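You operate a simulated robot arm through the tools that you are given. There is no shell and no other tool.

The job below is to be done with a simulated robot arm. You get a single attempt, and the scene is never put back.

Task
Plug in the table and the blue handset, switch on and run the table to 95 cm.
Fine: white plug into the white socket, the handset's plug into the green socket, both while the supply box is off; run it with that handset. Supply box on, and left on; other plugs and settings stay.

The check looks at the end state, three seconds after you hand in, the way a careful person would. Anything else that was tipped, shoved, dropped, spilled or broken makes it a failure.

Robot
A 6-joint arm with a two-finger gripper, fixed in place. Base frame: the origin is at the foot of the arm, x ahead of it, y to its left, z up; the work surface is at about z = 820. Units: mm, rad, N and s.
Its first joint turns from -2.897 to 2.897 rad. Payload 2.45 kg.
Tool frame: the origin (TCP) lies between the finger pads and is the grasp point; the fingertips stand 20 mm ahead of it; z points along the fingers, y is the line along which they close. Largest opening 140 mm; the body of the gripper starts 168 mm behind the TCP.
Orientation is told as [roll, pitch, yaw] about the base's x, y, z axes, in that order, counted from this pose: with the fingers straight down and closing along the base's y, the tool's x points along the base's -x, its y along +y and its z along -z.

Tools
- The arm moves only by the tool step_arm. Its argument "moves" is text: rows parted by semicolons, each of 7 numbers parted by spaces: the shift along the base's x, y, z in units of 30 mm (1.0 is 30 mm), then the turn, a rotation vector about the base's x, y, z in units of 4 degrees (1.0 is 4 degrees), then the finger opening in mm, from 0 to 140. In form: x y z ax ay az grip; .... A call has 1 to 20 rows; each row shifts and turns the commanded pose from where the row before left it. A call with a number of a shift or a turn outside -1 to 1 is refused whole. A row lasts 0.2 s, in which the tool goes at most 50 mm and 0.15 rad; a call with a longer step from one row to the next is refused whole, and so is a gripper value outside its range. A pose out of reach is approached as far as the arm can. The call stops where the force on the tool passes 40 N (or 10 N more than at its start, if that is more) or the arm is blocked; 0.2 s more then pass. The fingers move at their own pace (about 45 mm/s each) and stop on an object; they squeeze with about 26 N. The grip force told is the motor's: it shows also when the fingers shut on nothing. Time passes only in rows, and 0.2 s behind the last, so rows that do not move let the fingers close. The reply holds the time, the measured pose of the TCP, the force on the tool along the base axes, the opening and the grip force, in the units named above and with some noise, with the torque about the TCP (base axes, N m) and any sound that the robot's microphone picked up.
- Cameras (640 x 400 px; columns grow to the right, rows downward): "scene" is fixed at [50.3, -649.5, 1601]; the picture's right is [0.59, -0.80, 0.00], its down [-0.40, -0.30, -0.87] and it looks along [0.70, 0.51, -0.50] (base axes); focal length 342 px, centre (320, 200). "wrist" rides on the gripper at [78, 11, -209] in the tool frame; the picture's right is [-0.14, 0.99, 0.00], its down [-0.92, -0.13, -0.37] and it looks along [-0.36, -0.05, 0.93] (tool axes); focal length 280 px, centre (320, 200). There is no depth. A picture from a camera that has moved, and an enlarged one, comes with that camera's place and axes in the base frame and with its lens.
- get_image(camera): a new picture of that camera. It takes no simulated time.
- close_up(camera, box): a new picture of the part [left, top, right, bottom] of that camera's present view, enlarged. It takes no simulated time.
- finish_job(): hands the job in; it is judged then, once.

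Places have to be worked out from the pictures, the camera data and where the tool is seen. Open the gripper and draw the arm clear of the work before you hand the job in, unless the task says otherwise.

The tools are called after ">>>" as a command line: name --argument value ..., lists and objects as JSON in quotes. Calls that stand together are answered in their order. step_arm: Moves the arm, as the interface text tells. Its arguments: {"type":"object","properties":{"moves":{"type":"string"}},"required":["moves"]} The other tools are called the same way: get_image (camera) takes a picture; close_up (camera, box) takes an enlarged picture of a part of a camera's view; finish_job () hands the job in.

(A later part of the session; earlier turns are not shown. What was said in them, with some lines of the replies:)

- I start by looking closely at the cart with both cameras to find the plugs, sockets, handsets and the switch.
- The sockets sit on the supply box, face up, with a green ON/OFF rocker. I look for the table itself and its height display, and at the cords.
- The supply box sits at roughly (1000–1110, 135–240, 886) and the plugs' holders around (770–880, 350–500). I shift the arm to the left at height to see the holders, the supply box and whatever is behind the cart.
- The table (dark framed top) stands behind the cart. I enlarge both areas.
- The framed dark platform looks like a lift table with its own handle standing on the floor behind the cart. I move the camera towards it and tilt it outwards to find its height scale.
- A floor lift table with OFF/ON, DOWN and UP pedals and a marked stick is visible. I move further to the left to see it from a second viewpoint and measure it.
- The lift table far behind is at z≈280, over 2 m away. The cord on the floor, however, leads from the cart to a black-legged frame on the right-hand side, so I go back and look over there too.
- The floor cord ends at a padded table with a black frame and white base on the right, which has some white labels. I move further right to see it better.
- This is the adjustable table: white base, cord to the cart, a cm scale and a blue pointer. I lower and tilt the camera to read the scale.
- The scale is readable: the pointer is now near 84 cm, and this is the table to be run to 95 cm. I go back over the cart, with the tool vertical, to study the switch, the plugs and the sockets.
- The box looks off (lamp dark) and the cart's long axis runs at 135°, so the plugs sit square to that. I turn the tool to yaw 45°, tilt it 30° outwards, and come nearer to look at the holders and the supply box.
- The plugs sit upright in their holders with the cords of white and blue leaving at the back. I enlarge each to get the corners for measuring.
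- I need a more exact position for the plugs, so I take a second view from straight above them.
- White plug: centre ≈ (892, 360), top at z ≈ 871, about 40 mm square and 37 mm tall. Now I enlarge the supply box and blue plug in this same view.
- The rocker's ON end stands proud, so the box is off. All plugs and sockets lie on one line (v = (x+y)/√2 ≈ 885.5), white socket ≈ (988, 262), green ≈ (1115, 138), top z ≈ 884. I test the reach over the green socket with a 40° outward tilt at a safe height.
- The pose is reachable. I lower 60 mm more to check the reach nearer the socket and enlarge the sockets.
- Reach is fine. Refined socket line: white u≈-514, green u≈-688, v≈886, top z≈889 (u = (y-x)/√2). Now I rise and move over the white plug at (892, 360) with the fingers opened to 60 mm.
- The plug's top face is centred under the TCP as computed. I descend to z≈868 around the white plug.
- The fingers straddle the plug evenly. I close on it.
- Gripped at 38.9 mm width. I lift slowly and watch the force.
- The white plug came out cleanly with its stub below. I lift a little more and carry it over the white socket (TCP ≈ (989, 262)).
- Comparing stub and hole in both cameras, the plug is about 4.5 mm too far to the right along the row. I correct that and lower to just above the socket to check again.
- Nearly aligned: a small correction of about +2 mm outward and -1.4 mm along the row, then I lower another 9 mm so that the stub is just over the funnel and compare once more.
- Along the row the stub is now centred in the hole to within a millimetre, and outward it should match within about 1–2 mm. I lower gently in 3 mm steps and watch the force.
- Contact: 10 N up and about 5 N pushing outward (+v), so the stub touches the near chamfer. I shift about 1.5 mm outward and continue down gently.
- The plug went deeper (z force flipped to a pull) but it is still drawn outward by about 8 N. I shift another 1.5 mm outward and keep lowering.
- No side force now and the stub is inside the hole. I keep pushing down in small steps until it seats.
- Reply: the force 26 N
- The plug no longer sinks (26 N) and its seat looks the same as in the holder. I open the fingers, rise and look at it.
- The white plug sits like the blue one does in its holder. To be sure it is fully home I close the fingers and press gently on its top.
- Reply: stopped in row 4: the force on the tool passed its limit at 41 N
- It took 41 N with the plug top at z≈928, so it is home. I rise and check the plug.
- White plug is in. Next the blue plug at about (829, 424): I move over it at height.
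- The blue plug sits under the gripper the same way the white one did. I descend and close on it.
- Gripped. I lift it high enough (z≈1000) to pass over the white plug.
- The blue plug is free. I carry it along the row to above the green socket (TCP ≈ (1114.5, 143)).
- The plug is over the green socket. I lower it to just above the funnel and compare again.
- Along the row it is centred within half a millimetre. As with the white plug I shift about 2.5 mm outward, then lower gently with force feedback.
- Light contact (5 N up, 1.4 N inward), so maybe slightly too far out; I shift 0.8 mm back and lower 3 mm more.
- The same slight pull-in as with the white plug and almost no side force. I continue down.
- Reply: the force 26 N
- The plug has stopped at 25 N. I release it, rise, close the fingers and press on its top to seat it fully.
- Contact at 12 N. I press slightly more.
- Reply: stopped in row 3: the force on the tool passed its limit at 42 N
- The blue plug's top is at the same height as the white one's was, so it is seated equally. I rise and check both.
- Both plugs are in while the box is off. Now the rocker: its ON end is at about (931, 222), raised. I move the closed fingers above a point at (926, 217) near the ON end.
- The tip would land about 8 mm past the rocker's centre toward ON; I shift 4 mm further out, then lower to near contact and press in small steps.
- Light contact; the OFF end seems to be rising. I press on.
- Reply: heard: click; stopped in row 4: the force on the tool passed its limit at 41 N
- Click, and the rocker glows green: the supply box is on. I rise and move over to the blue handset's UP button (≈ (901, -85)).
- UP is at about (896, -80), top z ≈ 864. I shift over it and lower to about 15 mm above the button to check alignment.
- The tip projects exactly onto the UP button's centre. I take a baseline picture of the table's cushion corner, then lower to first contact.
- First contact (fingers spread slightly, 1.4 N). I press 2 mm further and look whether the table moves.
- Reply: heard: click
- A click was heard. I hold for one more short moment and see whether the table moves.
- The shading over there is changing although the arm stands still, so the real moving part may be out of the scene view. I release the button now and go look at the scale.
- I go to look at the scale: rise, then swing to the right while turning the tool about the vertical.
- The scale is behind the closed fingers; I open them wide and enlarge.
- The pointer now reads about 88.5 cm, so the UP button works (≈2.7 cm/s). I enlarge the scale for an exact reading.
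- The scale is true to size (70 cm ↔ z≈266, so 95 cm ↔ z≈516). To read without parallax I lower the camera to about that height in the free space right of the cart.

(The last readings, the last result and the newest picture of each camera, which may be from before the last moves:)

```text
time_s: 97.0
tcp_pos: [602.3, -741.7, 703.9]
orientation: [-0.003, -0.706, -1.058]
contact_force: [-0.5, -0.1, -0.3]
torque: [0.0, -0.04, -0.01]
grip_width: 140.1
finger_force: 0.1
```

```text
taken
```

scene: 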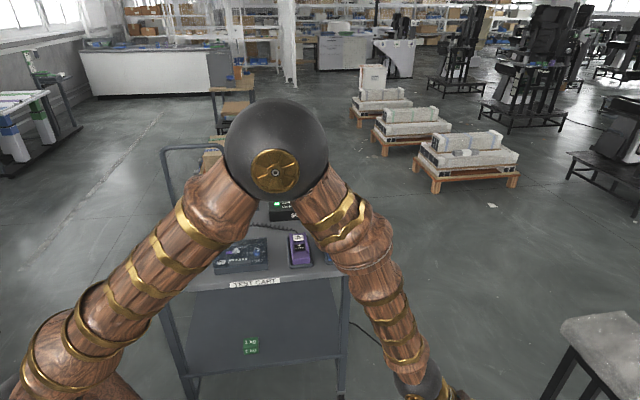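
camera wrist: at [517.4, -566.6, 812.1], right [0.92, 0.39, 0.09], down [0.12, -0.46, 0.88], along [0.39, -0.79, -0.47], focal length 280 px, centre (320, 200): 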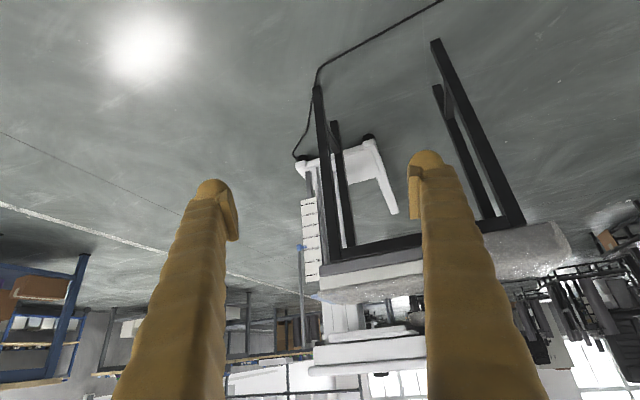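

>>> step_arm --moves "0 0 -1 0 0 0 140; 0 0 -1 0 0 0 140; 0 0 -1 0 0 0 140; 0 0 -1 0 0 0 140; 0 0 -1 0 0 0 140; 0 0 -1 0 0 0 140; 0 0 -1 0 0 0 140; 0 0 -1 0 0 0 140; 0 0 0 0 0 0 140"

>>> get_image --camera "wrist"

>>> close_up --camera "wrist" --box '[285, 225, 345, 325]'

```text
time_s: 99.0
tcp_pos: [603.0, -771.7, 480.3]
orientation: [-0.049, -0.697, -1.026]
contact_force: [-0.7, -1.1, 0.0]
torque: [0.0, 0.02, 0.0]
grip_width: 140.2
finger_force: 0.1
out of reach, approached as far as the arm can: row 5, 6, 7, 8
```

```text
taken
camera wrist: at [519.5, -596.8, 589.5], right [0.92, 0.4, 0.05], down [0.15, -0.45, 0.88], along [0.37, -0.8, -0.48], focal length 280 px, centre (320, 200)
```

wrist: 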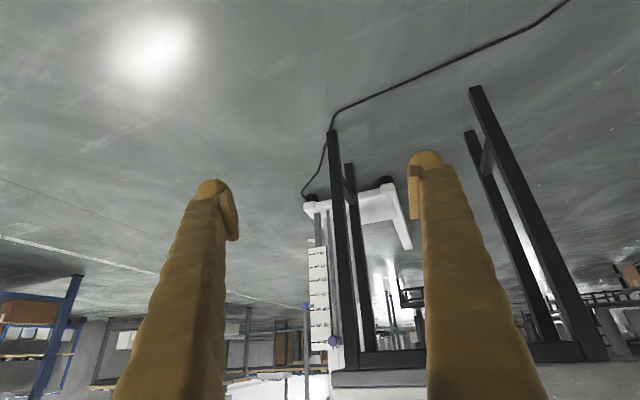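

```text
4.00 times, centred on (315, 275) of wrist
camera zoom: at [519.5, -596.8, 589.5], right [0.92, 0.4, 0.05], down [0.15, -0.45, 0.88], along [0.37, -0.8, -0.48], focal length 1122 px, centre (340, -100)
```

zoom: 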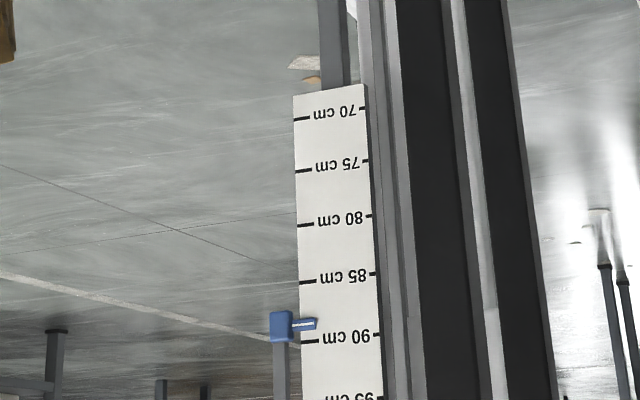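

Now the view onto the pointer is nearly horizontal. I enlarge the pointer.

>>> close_up --camera "wrist" --box '[296, 285, 340, 325]'

>>> close_up --camera "wrist" --box '[290, 240, 350, 345]'

```text
10.00 times, centred on (318, 305) of wrist
camera zoom: at [519.5, -596.8, 589.5], right [0.92, 0.4, 0.05], down [0.15, -0.45, 0.88], along [0.37, -0.8, -0.48], focal length 2804 px, centre (340, -850)
```

zoom: 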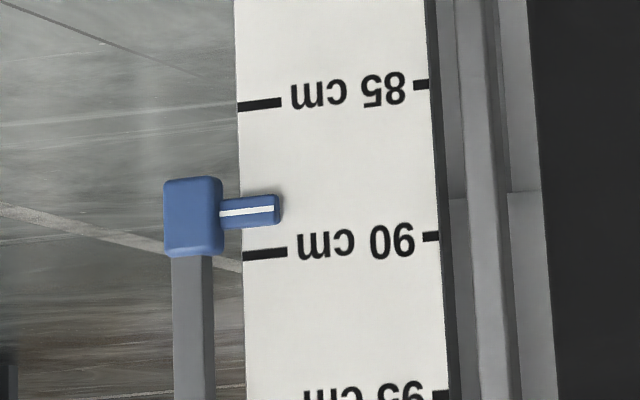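

```text
3.81 times, centred on (320, 292) of wrist
camera zoom: at [519.5, -596.8, 589.5], right [0.92, 0.4, 0.05], down [0.15, -0.45, 0.88], along [0.37, -0.8, -0.48], focal length 1068 px, centre (320, -152)
```

zoom: 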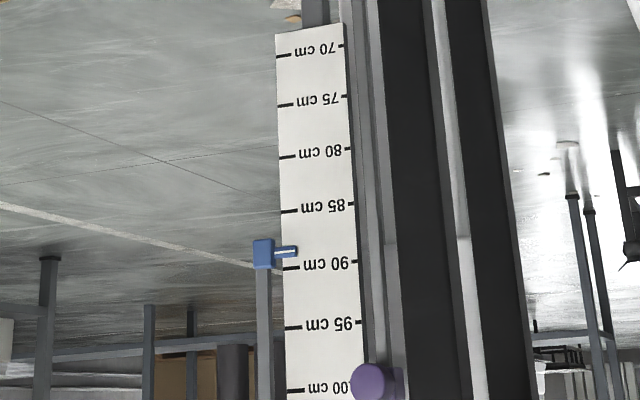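

The pointer reads 88.6 cm (nearly no parallax; the earlier 32° view agrees after correction, pointer ≈8 mm in front). It rose about 4.8 cm in about 1.85 s. I go back to the handset for the next, shorter-than-needed press.

>>> step_arm --moves "0 0 1 0 0 0 140; 0 0 1 0 0 0 140; 0 0 1 0 0 0 140; 0 0 1 0 0 0 140; 0 0 1 0 0 0 140; 0 0 1 0 0 0 140; 0 0 1 0 0 0 140; 0 0 1 0 0 0 140; 0 0 1 0 0 0 140; 0 0 1 0 0 0 140; 0 0 1 0 0 0 140; 0 0 1 0 0 0 140; 0 0 1 0 0 0 140; 0 0 1 0 0 0 140; 0 0 1 0 0 0 140; 0 0 1 0 0 0 140; 0 0 1 0 0 0 140; 0 0 0 0 0 0 140"

```text
time_s: 102.8
tcp_pos: [605.3, -780.0, 996.6]
orientation: [-0.002, -0.706, -1.058]
contact_force: [0.1, -0.5, -0.8]
torque: [0.03, -0.01, 0.0]
grip_width: 139.7
finger_force: 0.1
out of reach, approached as far as the arm can: row 1, 2
```

>>> step_arm --moves "0.359 0.864 0 0 0 0.98 0; 0.359 0.864 0 0 0 0.98 0; 0.359 0.864 0 0 0 0.98 0; 0.359 0.864 0 0 0 0.98 0; 0.359 0.864 0 0 0 0.98 0; 0.359 0.864 0 0 0 0.98 0; 0.359 0.864 0 0 0 0.98 0; 0.359 0.864 0 0 0 0.98 0; 0.359 0.864 0 0 0 0.98 0; 0.359 0.864 0 0 0 0.98 0; 0.359 0.864 0 0 0 0.98 0; 0.359 0.864 0 0 0 0.98 0; 0.359 0.864 0 0 0 0.98 0; 0.359 0.864 0 0 0 0.98 0; 0.359 0.864 0 0 0 0.98 0; 0.359 0.864 0 0 0 0.98 0; 0.359 0.864 0 0 0 0.98 0"

>>> step_arm --moves "0.359 0.864 0 0 0 0.98 0; 0.359 0.864 0 0 0 0.98 0; 0.359 0.864 0 0 0 0.98 0; 0.359 0.864 0 0 0 0.98 0; 0.359 0.864 0 0 0 0.98 0; 0.359 0.864 0 0 0 0.98 0; 0.359 0.864 0 0 0 0.98 0; 0.359 0.864 0 0 0 0.98 0; 0.359 0.864 0 0 0 0.98 0; 0.359 0.864 0 0 0 0.98 0; 0 0 0 0 0 0 0; 0 0 0 0 0 0 0"

>>> close_up --camera "wrist" --box '[230, 20, 420, 180]'

```text
time_s: 106.4
tcp_pos: [790.7, -338.6, 994.2]
orientation: [-0.005, -0.706, 0.107]
contact_force: [-0.8, 0.0, 0.6]
torque: [0.03, 0.04, 0.05]
grip_width: 0.3
finger_force: 25.3
```

```text
time_s: 109.0
tcp_pos: [896.9, -80.1, 995.4]
orientation: [-0.004, -0.707, 0.79]
contact_force: [0.4, 0.7, -0.1]
torque: [0.02, -0.02, 0.0]
grip_width: 0.0
finger_force: 26.1
```

```text
2.50 times, centred on (325, 100) of wrist
camera zoom: at [752.4, -211.9, 1103.6], right [-0.63, 0.77, 0.09], down [0.41, 0.24, 0.88], along [0.66, 0.59, -0.47], focal length 701 px, centre (308, 450)
```

zoom: 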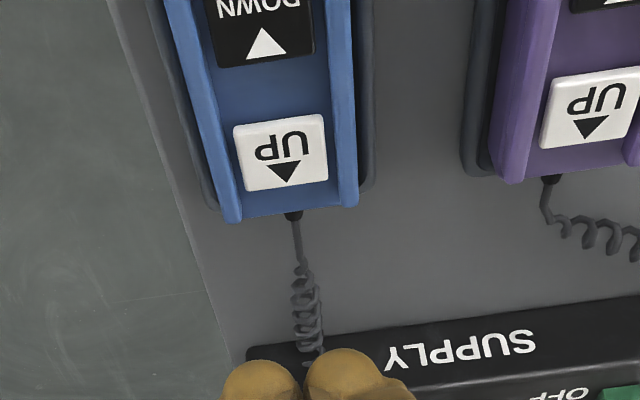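

Back above UP with the same alignment. I lower to just above the button.

>>> step_arm --moves "0 0 -0.9 0 0 0 0; 0 0 -0.9 0 0 0 0; 0 0 -0.9 0 0 0 0; 0 0 -0.6 0 0 0 0; 0 0 -0.15 0 0 0 0; 0 0 0 0 0 0 0; 0 0 0 0 0 0 0"

>>> close_up --camera "wrist" --box '[250, 80, 390, 210]'

```text
time_s: 110.6
tcp_pos: [896.3, -80.7, 890.8]
orientation: [-0.004, -0.707, 0.79]
contact_force: [-0.9, -1.3, 0.5]
torque: [-0.01, 0.0, 0.03]
grip_width: 0.0
finger_force: 25.9
```

```text
3.08 times, centred on (320, 145) of wrist
camera zoom: at [751.6, -212.2, 998.6], right [-0.63, 0.77, 0.09], down [0.41, 0.24, 0.88], along [0.66, 0.59, -0.47], focal length 863 px, centre (320, 369)
```

zoom: 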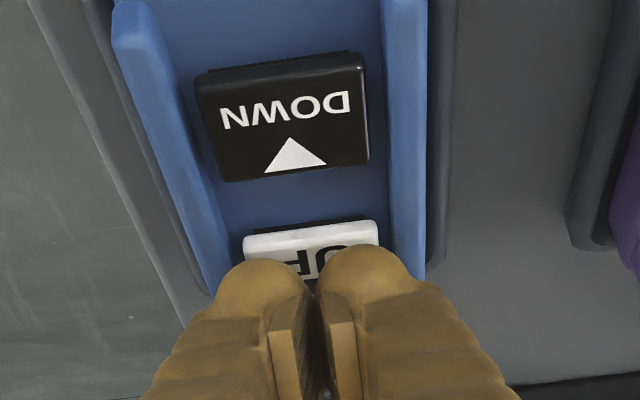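

I press UP for about 2 s in one call (two short rows down, nine held, then release).

>>> step_arm --moves "0 0 -0.12 0 0 0 0; 0 0 -0.08 0 0 0 0; 0 0 0 0 0 0 0; 0 0 0 0 0 0 0; 0 0 0 0 0 0 0; 0 0 0 0 0 0 0; 0 0 0 0 0 0 0; 0 0 0 0 0 0 0; 0 0 0 0 0 0 0; 0 0 0 0 0 0 0; 0 0 0 0 0 0 0; 0 0 0.4 0 0 0 0; 0 0 0.9 0 0 0 0"

```text
time_s: 113.4
tcp_pos: [897.2, -79.9, 923.2]
orientation: [0.0, -0.706, 0.792]
contact_force: [0.3, 0.7, -0.8]
torque: [0.01, 0.01, -0.01]
grip_width: 0.0
finger_force: 26.0
heard: click
```

Click heard. I go back to read the scale.

>>> step_arm --moves "0 0 0.9 0 0 0 0; 0 0 0.9 0 0 0 0; 0 0 0.9 0 0 0 0; -0.365 -0.815 0 0 0 -0.98 0; -0.365 -0.815 0 0 0 -0.98 0; -0.365 -0.815 0 0 0 -0.98 0; -0.365 -0.815 0 0 0 -0.98 0; -0.365 -0.815 0 0 0 -0.98 0; -0.365 -0.815 0 0 0 -0.98 0; -0.365 -0.815 0 0 0 -0.98 0; -0.365 -0.815 0 0 0 -0.98 0; -0.365 -0.815 0 0 0 -0.98 0; -0.365 -0.815 0 0 0 -0.98 0; -0.365 -0.815 0 0 0 -0.98 0; -0.365 -0.815 0 0 0 -0.98 0; -0.365 -0.815 0 0 0 -0.98 0; -0.365 -0.815 0 0 0 -0.98 0; -0.365 -0.815 0 0 0 -0.98 0; -0.365 -0.815 0 0 0 -0.98 0; -0.365 -0.815 0 0 0 -0.98 0"

>>> step_arm --moves "-0.365 -0.815 0 0 0 -0.98 140; -0.365 -0.815 0 0 0 -0.98 140; -0.365 -0.815 0 0 0 -0.98 140; -0.365 -0.815 0 0 0 -0.98 140; -0.365 -0.815 0 0 0 -0.98 140; -0.365 -0.815 0 0 0 -0.98 140; -0.365 -0.815 0 0 0 -0.98 140; -0.365 -0.815 0 0 0 -0.98 140; -0.365 -0.815 0 0 0 -0.98 140; -0.365 -0.815 0 0 0 -0.98 140; 0 0 -1 0 0 0 140; 0 0 -1 0 0 0 140; 0 0 -1 0 0 0 140; 0 0 -1 0 0 0 140; 0 0 -1 0 0 0 140; 0 0 -1 0 0 0 140; 0 0 -1 0 0 0 140; 0 0 -1 0 0 0 140; 0 0 -1 0 0 0 140; 0 0 -1 0 0 0 140"

>>> step_arm --moves "0 0 -1 0 0 0 140; 0 0 -1 0 0 0 140; 0 0 -1 0 0 0 140; 0 0 0 0 0 0 140; 0 0 0 0 0 0 140"

>>> get_image --camera "wrist"

```text
time_s: 117.6
tcp_pos: [712.6, -495.9, 1004.7]
orientation: [-0.003, -0.706, -0.374]
contact_force: [0.4, 0.2, 0.8]
torque: [0.03, -0.02, -0.01]
grip_width: 0.0
finger_force: 25.4
```

```text
time_s: 121.8
tcp_pos: [602.3, -739.6, 705.2]
orientation: [-0.003, -0.707, -1.057]
contact_force: [-0.4, 0.1, 0.7]
torque: [0.04, 0.0, 0.0]
grip_width: 140.0
finger_force: 0.0
```

```text
time_s: 123.0
tcp_pos: [601.8, -737.7, 615.3]
orientation: [-0.006, -0.706, -1.055]
contact_force: [-0.1, -0.5, 0.0]
torque: [0.03, 0.04, 0.01]
grip_width: 139.9
finger_force: 0.1
```

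```text
taken
camera wrist: at [517.6, -563.2, 722.4], right [0.92, 0.39, 0.08], down [0.12, -0.46, 0.88], along [0.38, -0.79, -0.47], focal length 280 px, centre (320, 200)
```

wrist: 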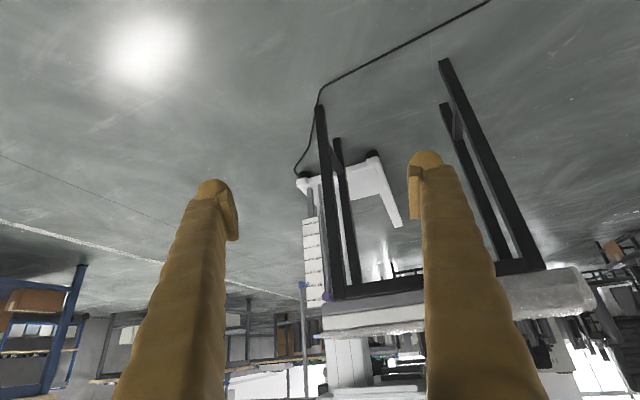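

>>> close_up --camera "wrist" --box '[290, 260, 340, 310]'

>>> close_up --camera "wrist" --box '[292, 270, 324, 300]'

```text
8.00 times, centred on (315, 285) of wrist
camera zoom: at [517.6, -563.2, 722.4], right [0.92, 0.39, 0.08], down [0.12, -0.46, 0.88], along [0.38, -0.79, -0.47], focal length 2243 px, centre (360, -480)
```

zoom: 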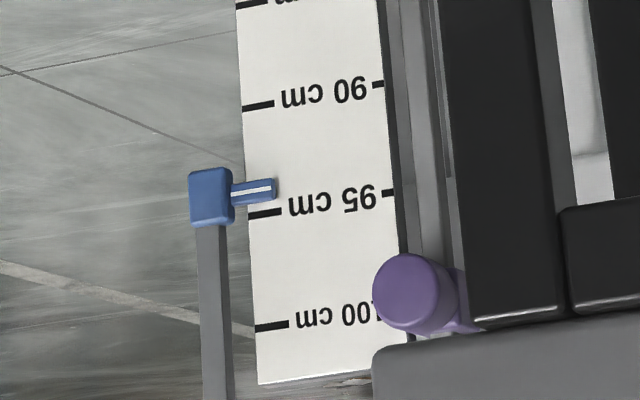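

```text
13.33 times, centred on (308, 285) of wrist
camera zoom: at [517.6, -563.2, 722.4], right [0.92, 0.39, 0.08], down [0.12, -0.46, 0.88], along [0.38, -0.79, -0.47], focal length 3738 px, centre (480, -933)
```

zoom: 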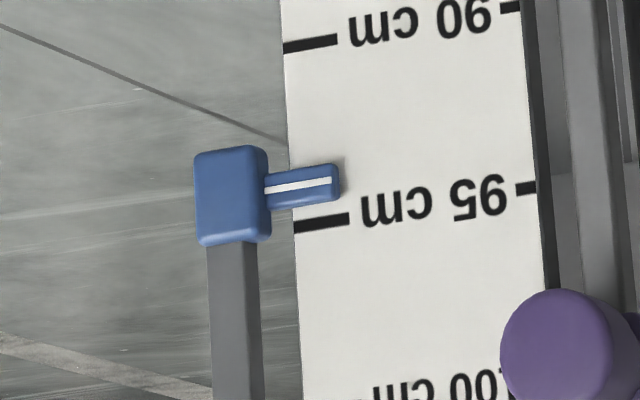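

The scale now reads about 94.05 cm (93.9 seen plus ~0.2 parallax). About 0.95 cm is still missing, i.e. a tap of roughly 0.35 s. I return to the handset.

>>> step_arm --moves "0 0 1 0 0 0 140; 0 0 1 0 0 0 140; 0 0 1 0 0 0 140; 0 0 1 0 0 0 140; 0 0 1 0 0 0 140; 0 0 1 0 0 0 140; 0 0 1 0 0 0 140; 0 0 1 0 0 0 140; 0 0 1 0 0 0 140; 0 0 1 0 0 0 140; 0 0 1 0 0 0 140; 0 0 1 0 0 0 140; 0 0 1 0 0 0 140; 0 0 0 0 0 0 140"

>>> step_arm --moves "0.365 0.815 0 0 0 0.98 0; 0.365 0.815 0 0 0 0.98 0; 0.365 0.815 0 0 0 0.98 0; 0.365 0.815 0 0 0 0.98 0; 0.365 0.815 0 0 0 0.98 0; 0.365 0.815 0 0 0 0.98 0; 0.365 0.815 0 0 0 0.98 0; 0.365 0.815 0 0 0 0.98 0; 0.365 0.815 0 0 0 0.98 0; 0.365 0.815 0 0 0 0.98 0; 0.365 0.815 0 0 0 0.98 0; 0.365 0.815 0 0 0 0.98 0; 0.365 0.815 0 0 0 0.98 0; 0.365 0.815 0 0 0 0.98 0; 0.365 0.815 0 0 0 0.98 0; 0.365 0.815 0 0 0 0.98 0; 0.365 0.815 0 0 0 0.98 0"

>>> step_arm --moves "0.365 0.815 0 0 0 0.98 0; 0.365 0.815 0 0 0 0.98 0; 0.365 0.815 0 0 0 0.98 0; 0.365 0.815 0 0 0 0.98 0; 0.365 0.815 0 0 0 0.98 0; 0.365 0.815 0 0 0 0.98 0; 0.365 0.815 0 0 0 0.98 0; 0.365 0.815 0 0 0 0.98 0; 0.365 0.815 0 0 0 0.98 0; 0.365 0.815 0 0 0 0.98 0; 0 0 0 0 0 0 0; 0 0 0 0 0 0 0"

>>> close_up --camera "wrist" --box '[230, 20, 420, 180]'

```text
time_s: 126.0
tcp_pos: [604.4, -739.7, 1005.2]
orientation: [-0.002, -0.706, -1.057]
contact_force: [0.0, -1.2, 0.5]
torque: [0.03, 0.0, -0.04]
grip_width: 140.3
finger_force: 0.0
```

```text
time_s: 129.6
tcp_pos: [788.4, -323.3, 1004.0]
orientation: [-0.002, -0.706, 0.106]
contact_force: [0.2, -0.3, 0.7]
torque: [0.0, -0.01, 0.0]
grip_width: 0.0
finger_force: 26.4
```

```text
time_s: 132.2
tcp_pos: [896.7, -78.5, 1006.1]
orientation: [-0.002, -0.707, 0.791]
contact_force: [-0.2, 0.8, 0.7]
torque: [-0.02, 0.02, 0.02]
grip_width: 0.0
finger_force: 26.2
```

```text
2.50 times, centred on (325, 100) of wrist
camera zoom: at [752.6, -210.7, 1113.4], right [-0.63, 0.77, 0.09], down [0.41, 0.24, 0.88], along [0.66, 0.59, -0.47], focal length 701 px, centre (308, 450)
```

zoom: 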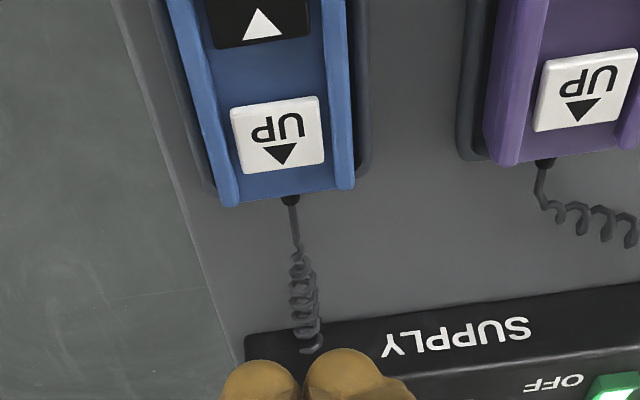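

Aligned as before. I lower to the same pre-press height (≈890.5).

>>> step_arm --moves "0 0 -0.9 0 0 0 0; 0 0 -0.9 0 0 0 0; 0 0 -0.9 0 0 0 0; 0 0 -0.9 0 0 0 0; 0 0 -0.2 0 0 0 0; 0 0 0 0 0 0 0; 0 0 0 0 0 0 0"

>>> close_up --camera "wrist" --box '[250, 80, 390, 210]'

```text
time_s: 133.8
tcp_pos: [895.7, -80.8, 890.7]
orientation: [-0.004, -0.706, 0.79]
contact_force: [-0.9, 0.1, 0.3]
torque: [0.0, -0.02, -0.02]
grip_width: 0.1
finger_force: 26.0
```

```text
3.08 times, centred on (320, 145) of wrist
camera zoom: at [751.7, -211.1, 998.3], right [-0.63, 0.77, 0.09], down [0.41, 0.24, 0.88], along [0.66, 0.59, -0.47], focal length 863 px, centre (320, 369)
```

zoom: 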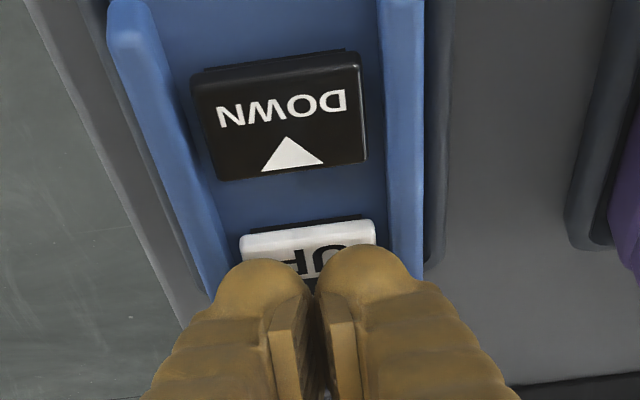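

Short tap on UP: press, one held row, release.

>>> step_arm --moves "0 0 -0.12 0 0 0 0; 0 0 -0.08 0 0 0 0; 0 0 0 0 0 0 0; 0 0 0.9 0 0 0 0; 0 0 0.9 0 0 0 0"

```text
time_s: 135.0
tcp_pos: [897.4, -79.1, 938.5]
orientation: [-0.004, -0.707, 0.788]
contact_force: [0.0, -0.5, -0.3]
torque: [0.01, -0.01, 0.05]
grip_width: 0.4
finger_force: 26.2
heard: click
```

Click heard. I go and read the scale again.

>>> step_arm --moves "0 0 0.8 0 0 0 0; 0 0 0.7 0 0 0 0; 0 0 0.7 0 0 0 0; -0.365 -0.815 0 0 0 -0.98 0; -0.365 -0.815 0 0 0 -0.98 0; -0.365 -0.815 0 0 0 -0.98 0; -0.365 -0.815 0 0 0 -0.98 0; -0.365 -0.815 0 0 0 -0.98 0; -0.365 -0.815 0 0 0 -0.98 0; -0.365 -0.815 0 0 0 -0.98 0; -0.365 -0.815 0 0 0 -0.98 0; -0.365 -0.815 0 0 0 -0.98 0; -0.365 -0.815 0 0 0 -0.98 0; -0.365 -0.815 0 0 0 -0.98 0; -0.365 -0.815 0 0 0 -0.98 0; -0.365 -0.815 0 0 0 -0.98 0; -0.365 -0.815 0 0 0 -0.98 0; -0.365 -0.815 0 0 0 -0.98 0; -0.365 -0.815 0 0 0 -0.98 0; -0.365 -0.815 0 0 0 -0.98 0"

>>> step_arm --moves "-0.365 -0.815 0 0 0 -0.98 140; -0.365 -0.815 0 0 0 -0.98 140; -0.365 -0.815 0 0 0 -0.98 140; -0.365 -0.815 0 0 0 -0.98 140; -0.365 -0.815 0 0 0 -0.98 140; -0.365 -0.815 0 0 0 -0.98 140; -0.365 -0.815 0 0 0 -0.98 140; -0.365 -0.815 0 0 0 -0.98 140; -0.365 -0.815 0 0 0 -0.98 140; -0.365 -0.815 0 0 0 -0.98 140; 0 0 -1 0 0 0 140; 0 0 -1 0 0 0 140; 0 0 -1 0 0 0 140; 0 0 -1 0 0 0 140; 0 0 -1 0 0 0 140; 0 0 -1 0 0 0 140; 0 0 -1 0 0 0 140; 0 0 -1 0 0 0 140; 0 0 -1 0 0 0 140; 0 0 -1 0 0 0 140"

>>> step_arm --moves "0 0 -1 0 0 0 140; 0 0 -1 0 0 0 140; 0 0 -1 0 0 0 140; 0 0 0 0 0 0 140; 0 0 0 0 0 0 140"

>>> close_up --camera "wrist" --box '[292, 270, 324, 300]'

>>> close_up --camera "wrist" --box '[260, 230, 370, 320]'

```text
time_s: 139.2
tcp_pos: [710.5, -494.1, 1006.6]
orientation: [-0.003, -0.706, -0.375]
contact_force: [-0.9, 0.5, -0.4]
torque: [0.02, 0.02, -0.03]
grip_width: 0.0
finger_force: 26.2
```

```text
time_s: 143.4
tcp_pos: [602.9, -738.8, 703.6]
orientation: [-0.005, -0.707, -1.058]
contact_force: [0.0, -0.5, -0.1]
torque: [0.0, 0.0, 0.02]
grip_width: 140.0
finger_force: 0.0
```

```text
time_s: 144.6
tcp_pos: [603.8, -738.8, 613.9]
orientation: [-0.006, -0.708, -1.056]
contact_force: [-0.1, 0.0, -0.5]
torque: [-0.05, 0.01, 0.0]
grip_width: 140.0
finger_force: 0.1
```

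```text
13.33 times, centred on (308, 285) of wrist
camera zoom: at [518.9, -564.9, 722.6], right [0.92, 0.39, 0.09], down [0.12, -0.46, 0.88], along [0.39, -0.79, -0.47], focal length 3738 px, centre (480, -933)
```

zoom: 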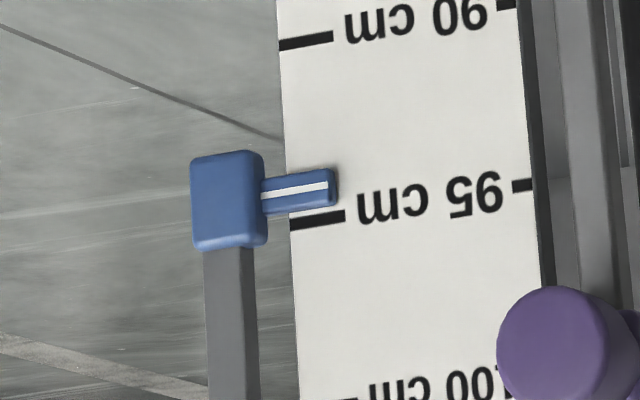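

```text
4.44 times, centred on (315, 275) of wrist
camera zoom: at [518.9, -564.9, 722.6], right [0.92, 0.39, 0.09], down [0.12, -0.46, 0.88], along [0.39, -0.79, -0.47], focal length 1246 px, centre (342, -133)
```

zoom: 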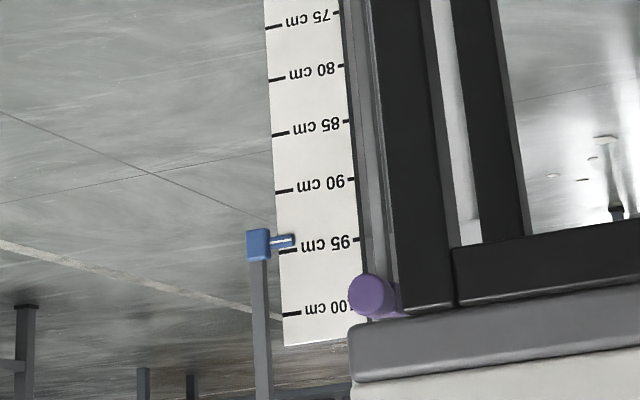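

The tap moved it only ~0.2 cm (there is a start delay of about 0.3 s); it now stands at about 94.25 cm. A press with two held rows should give roughly 0.5–0.9 cm. I return to the handset once more.

>>> step_arm --moves "0 0 1 0 0 0 140; 0 0 1 0 0 0 140; 0 0 1 0 0 0 140; 0 0 1 0 0 0 140; 0 0 1 0 0 0 140; 0 0 1 0 0 0 140; 0 0 1 0 0 0 140; 0 0 1 0 0 0 140; 0 0 1 0 0 0 140; 0 0 1 0 0 0 140; 0 0 1 0 0 0 140; 0 0 1 0 0 0 140; 0 0 1 0 0 0 140; 0 0 0 0 0 0 140"

>>> step_arm --moves "0.365 0.815 0 0 0 0.98 0; 0.365 0.815 0 0 0 0.98 0; 0.365 0.815 0 0 0 0.98 0; 0.365 0.815 0 0 0 0.98 0; 0.365 0.815 0 0 0 0.98 0; 0.365 0.815 0 0 0 0.98 0; 0.365 0.815 0 0 0 0.98 0; 0.365 0.815 0 0 0 0.98 0; 0.365 0.815 0 0 0 0.98 0; 0.365 0.815 0 0 0 0.98 0; 0.365 0.815 0 0 0 0.98 0; 0.365 0.815 0 0 0 0.98 0; 0.365 0.815 0 0 0 0.98 0; 0.365 0.815 0 0 0 0.98 0; 0.365 0.815 0 0 0 0.98 0; 0.365 0.815 0 0 0 0.98 0; 0.365 0.815 0 0 0 0.98 0"

>>> step_arm --moves "0.365 0.815 0 0 0 0.98 0; 0.365 0.815 0 0 0 0.98 0; 0.365 0.815 0 0 0 0.98 0; 0.365 0.815 0 0 0 0.98 0; 0.365 0.815 0 0 0 0.98 0; 0.365 0.815 0 0 0 0.98 0; 0.365 0.815 0 0 0 0.98 0; 0.365 0.815 0 0 0 0.98 0; 0.365 0.815 0 0 0 0.98 0; 0.365 0.815 0 0 0 0.98 0; 0 0 0 0 0 0 0; 0 0 0 0 0 0 0"

>>> step_arm --moves "0 0 -0.9 0 0 0 0; 0 0 -0.9 0 0 0 0; 0 0 -0.9 0 0 0 0; 0 0 -0.9 0 0 0 0; 0 0 -0.2 0 0 0 0; 0 0 0 0 0 0 0; 0 0 0 0 0 0 0"

>>> close_up --camera "wrist" --box '[250, 80, 390, 210]'

```text
time_s: 147.6
tcp_pos: [603.8, -737.1, 1005.9]
orientation: [-0.003, -0.707, -1.058]
contact_force: [0.2, 0.0, 0.7]
torque: [-0.02, 0.0, 0.01]
grip_width: 140.0
finger_force: 0.0
```

```text
time_s: 151.2
tcp_pos: [789.5, -322.6, 1007.2]
orientation: [-0.003, -0.706, 0.105]
contact_force: [-0.5, 0.7, -0.1]
torque: [0.01, -0.01, 0.0]
grip_width: 0.0
finger_force: 25.7
```

```text
time_s: 153.8
tcp_pos: [897.6, -80.6, 1006.3]
orientation: [-0.004, -0.707, 0.792]
contact_force: [0.8, -1.1, 0.2]
torque: [0.04, 0.01, 0.05]
grip_width: 0.0
finger_force: 25.5
```

```text
time_s: 155.4
tcp_pos: [898.1, -79.6, 889.9]
orientation: [-0.004, -0.706, 0.79]
contact_force: [0.2, 0.1, -0.3]
torque: [0.02, -0.02, 0.02]
grip_width: 0.2
finger_force: 25.9
```

```text
3.08 times, centred on (320, 145) of wrist
camera zoom: at [752.5, -211.5, 999.0], right [-0.63, 0.77, 0.09], down [0.41, 0.24, 0.88], along [0.66, 0.59, -0.47], focal length 863 px, centre (320, 369)
```

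zoom: 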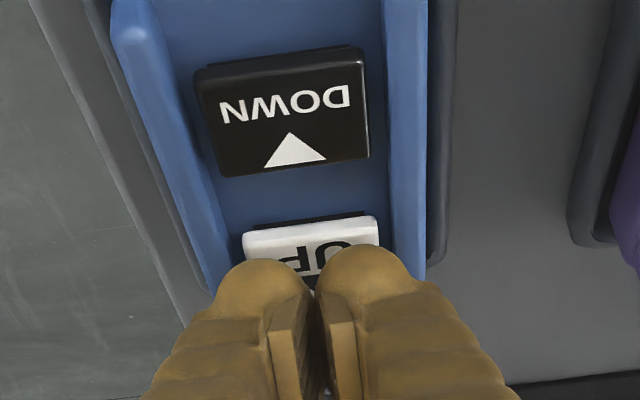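

>>> step_arm --moves "0 0 -0.12 0 0 0 0; 0 0 -0.08 0 0 0 0; 0 0 0 0 0 0 0; 0 0 0 0 0 0 0; 0 0 0.9 0 0 0 0; 0 0 0.9 0 0 0 0"

```text
time_s: 156.8
tcp_pos: [897.2, -79.3, 939.0]
orientation: [-0.004, -0.705, 0.791]
contact_force: [0.2, -0.4, -0.4]
torque: [-0.02, -0.04, 0.01]
grip_width: 0.0
finger_force: 25.9
heard: click
```

Click heard again; I check the scale.

>>> step_arm --moves "0 0 0.8 0 0 0 0; 0 0 0.7 0 0 0 0; 0 0 0.7 0 0 0 0; -0.365 -0.815 0 0 0 -0.98 0; -0.365 -0.815 0 0 0 -0.98 0; -0.365 -0.815 0 0 0 -0.98 0; -0.365 -0.815 0 0 0 -0.98 0; -0.365 -0.815 0 0 0 -0.98 0; -0.365 -0.815 0 0 0 -0.98 0; -0.365 -0.815 0 0 0 -0.98 0; -0.365 -0.815 0 0 0 -0.98 0; -0.365 -0.815 0 0 0 -0.98 0; -0.365 -0.815 0 0 0 -0.98 0; -0.365 -0.815 0 0 0 -0.98 0; -0.365 -0.815 0 0 0 -0.98 0; -0.365 -0.815 0 0 0 -0.98 0; -0.365 -0.815 0 0 0 -0.98 0; -0.365 -0.815 0 0 0 -0.98 0; -0.365 -0.815 0 0 0 -0.98 0; -0.365 -0.815 0 0 0 -0.98 0"

>>> step_arm --moves "-0.365 -0.815 0 0 0 -0.98 140; -0.365 -0.815 0 0 0 -0.98 140; -0.365 -0.815 0 0 0 -0.98 140; -0.365 -0.815 0 0 0 -0.98 140; -0.365 -0.815 0 0 0 -0.98 140; -0.365 -0.815 0 0 0 -0.98 140; -0.365 -0.815 0 0 0 -0.98 140; -0.365 -0.815 0 0 0 -0.98 140; -0.365 -0.815 0 0 0 -0.98 140; -0.365 -0.815 0 0 0 -0.98 140; 0 0 -1 0 0 0 140; 0 0 -1 0 0 0 140; 0 0 -1 0 0 0 140; 0 0 -1 0 0 0 140; 0 0 -1 0 0 0 140; 0 0 -1 0 0 0 140; 0 0 -1 0 0 0 140; 0 0 -1 0 0 0 140; 0 0 -1 0 0 0 140; 0 0 -1 0 0 0 140"

>>> step_arm --moves "0 0 -1 0 0 0 140; 0 0 -1 0 0 0 140; 0 0 -1 0 0 0 140; 0 0 0 0 0 0 140; 0 0 0 0 0 0 140"

>>> close_up --camera "wrist" --box '[292, 270, 324, 300]'

>>> close_up --camera "wrist" --box '[297, 276, 317, 296]'

```text
time_s: 161.0
tcp_pos: [710.1, -493.5, 1003.2]
orientation: [-0.004, -0.706, -0.374]
contact_force: [0.0, -0.2, -0.5]
torque: [0.02, -0.01, -0.01]
grip_width: 0.0
finger_force: 26.2
```

```text
time_s: 165.2
tcp_pos: [605.2, -739.4, 704.5]
orientation: [-0.003, -0.708, -1.058]
contact_force: [0.5, -1.1, 0.4]
torque: [0.02, -0.01, 0.01]
grip_width: 140.2
finger_force: 0.0
```

```text
time_s: 166.4
tcp_pos: [605.8, -740.2, 613.6]
orientation: [-0.006, -0.707, -1.056]
contact_force: [-0.2, -1.3, 0.3]
torque: [-0.01, -0.02, 0.02]
grip_width: 139.8
finger_force: 0.0
```

```text
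13.33 times, centred on (308, 285) of wrist
camera zoom: at [519.8, -565.5, 722.4], right [0.92, 0.39, 0.09], down [0.12, -0.46, 0.88], along [0.39, -0.79, -0.47], focal length 3738 px, centre (480, -933)
```

zoom: 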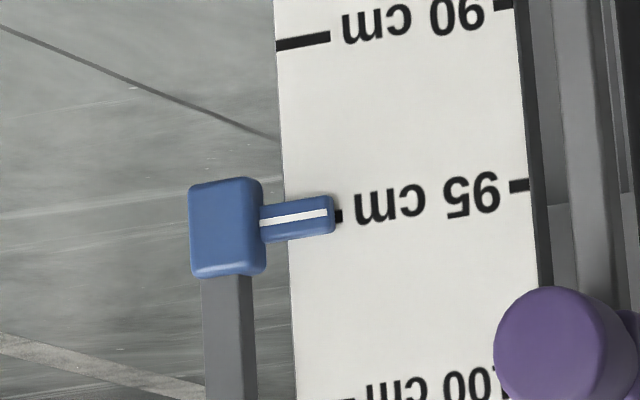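

```text
16.00 times, centred on (307, 286) of wrist
camera zoom: at [519.8, -565.5, 722.4], right [0.92, 0.39, 0.09], down [0.12, -0.46, 0.88], along [0.39, -0.79, -0.47], focal length 4486 px, centre (528, -1176)
```

zoom: 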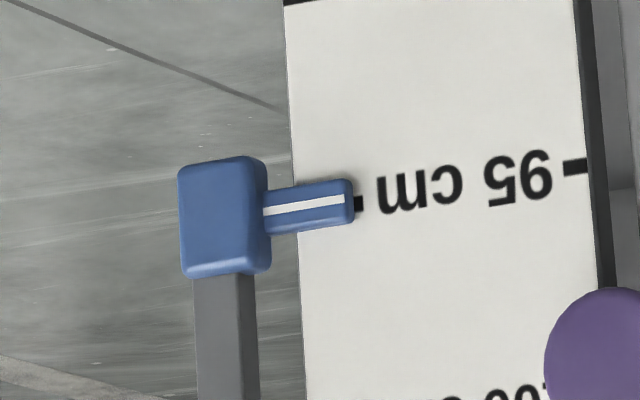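

The index line is now practically at the 95 tick: 94.8 as seen, about 95.0 after parallax. I take a second reading from higher up to pin down the parallax.

>>> step_arm --moves "0 0 1 0 0 0 140; 0 0 1 0 0 0 140; 0 0 1 0 0 0 140; 0 0 1 0 0 0 140; 0 0 1 0 0 0 140; 0 0 1 0 0 0 140; 0 0 1 0 0 0 140; 0 0 1 0 0 0 140; 0 0 0 0 0 0 140"

>>> get_image --camera "wrist"

>>> close_up --camera "wrist" --box '[285, 180, 335, 260]'

```text
time_s: 168.4
tcp_pos: [602.5, -738.7, 854.7]
orientation: [-0.004, -0.707, -1.058]
contact_force: [-0.1, 0.6, -0.5]
torque: [0.01, -0.02, -0.01]
grip_width: 140.0
finger_force: 0.1
```

```text
taken
camera wrist: at [517.4, -563.3, 962.7], right [0.92, 0.39, 0.09], down [0.12, -0.46, 0.88], along [0.39, -0.79, -0.47], focal length 280 px, centre (320, 200)
```

wrist: 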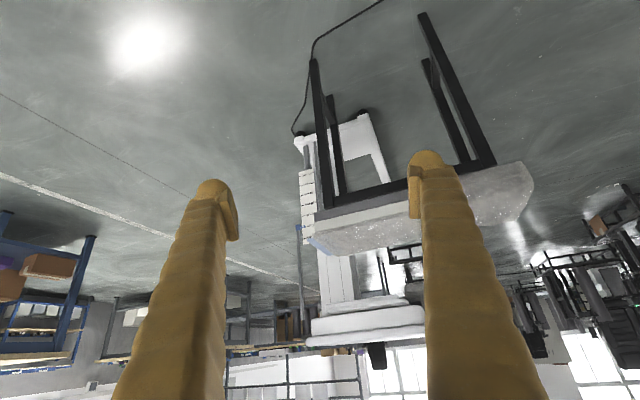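

```text
5.00 times, centred on (310, 220) of wrist
camera zoom: at [517.4, -563.3, 962.7], right [0.92, 0.39, 0.09], down [0.12, -0.46, 0.88], along [0.39, -0.79, -0.47], focal length 1402 px, centre (370, 100)
```

zoom: 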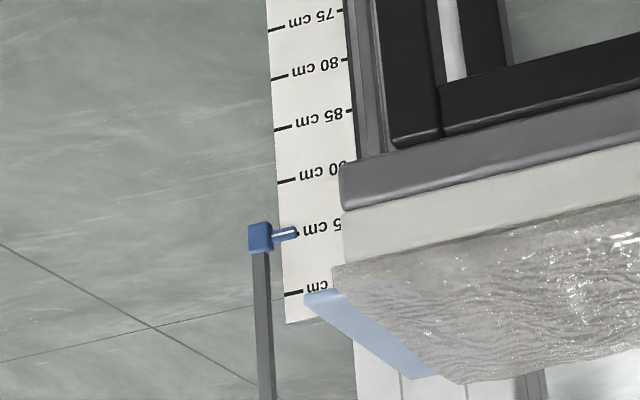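

>>> close_up --camera "wrist" --box '[292, 208, 324, 242]'

```text
11.76 times, centred on (308, 225) of wrist
camera zoom: at [517.4, -563.3, 962.7], right [0.92, 0.39, 0.09], down [0.12, -0.46, 0.88], along [0.39, -0.79, -0.47], focal length 3299 px, centre (461, -94)
```

zoom: 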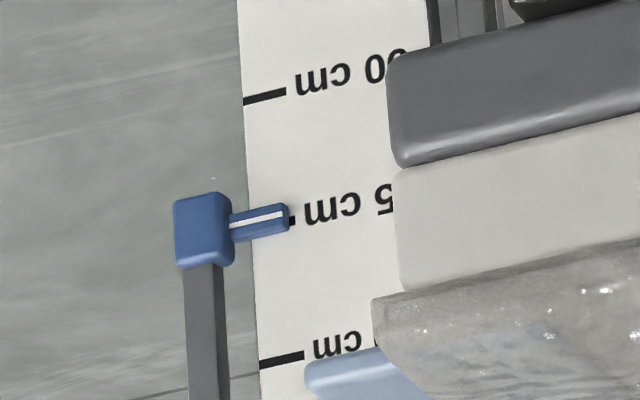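

Both views agree: 94.98 cm. I raise the arm to a clear position and make a final check of the cart.

>>> step_arm --moves "0 0 1 0 0 0 140; 0 0 1 0 0 0 140; 0 0 1 0 0 0 140; 0 0 1 0 0 0 140; 0 0 1 0 0 0 140; 0 0 1 0 0 0 140; 0 0 0 0 0 0 140"

>>> get_image --camera "scene"

>>> close_up --camera "scene" --box '[150, 170, 370, 300]'

>>> close_up --camera "wrist" --box '[280, 140, 340, 200]'

```text
time_s: 170.0
tcp_pos: [603.1, -740.6, 1036.1]
orientation: [-0.003, -0.707, -1.057]
contact_force: [0.0, 0.2, 0.6]
torque: [0.01, -0.01, -0.01]
grip_width: 140.1
finger_force: 0.1
```

```text
taken
```

scene: 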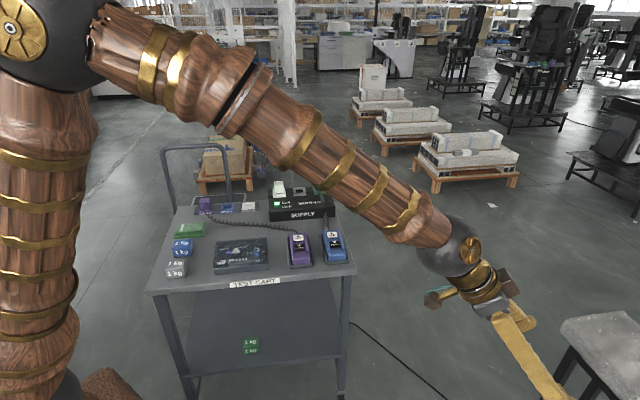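

```text
2.91 times, centred on (260, 235) of scene
camera zoom: at [50.3, -649.5, 1601.0], right [0.59, -0.8, 0.0], down [-0.4, -0.3, -0.87], along [0.7, 0.51, -0.5], focal length 994 px, centre (494, 98)
```

zoom: 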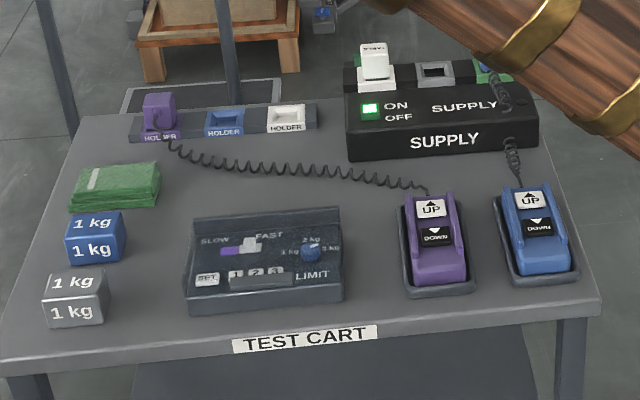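

```text
6.67 times, centred on (310, 170) of wrist
camera zoom: at [517.4, -565.5, 1143.8], right [0.92, 0.39, 0.09], down [0.12, -0.46, 0.88], along [0.39, -0.79, -0.47], focal length 1869 px, centre (387, 400)
```

zoom: 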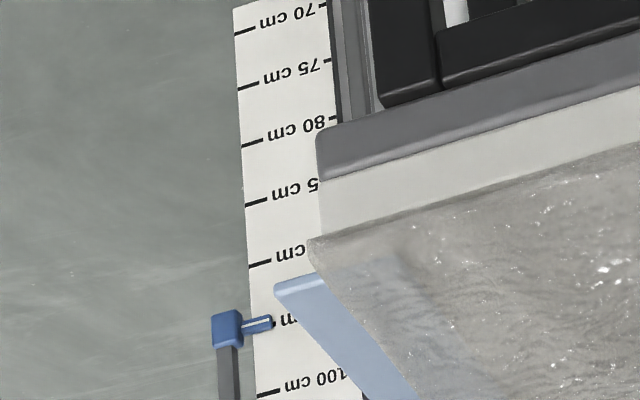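

The supply box is lit ON and the white plug is in its socket. The blue plug was in the green socket when last fully seen. The purple plug, the dials, the slider and the weights are as they were, and the table stands at about 95.0 cm. The gripper is open and the arm is clear, so I hand in.

>>> finish_job

```text
The job is handed in.
```

The table is plugged in, powered, and standing at about 95.0 cm on its own scale, run there with the blue handset. I handed the job in, and no verdict has come back.

- **Plugs:** The white plug went into the white socket and the blue handset's plug into the green one, both while the supply box was off. I pressed each down until it stopped, and both ended at the same height.
- **Supply box:** I pressed the rocker to ON, it clicked and its green lamp lit. It was left on.
- **Height:** I used four presses of the blue handset's UP button, reading the scale between them. Two views of the final position, from different heights, agree on about 94.98 cm once corrected for viewing angle.
- **Everything else:** In the last picture the purple plug, the speed slider, the limit knob and the weights look as they did at the start. The arm partly hid the green socket in that picture, so the blue plug was last seen fully in place earlier.

The gripper is open and the arm is clear of the cart and table.
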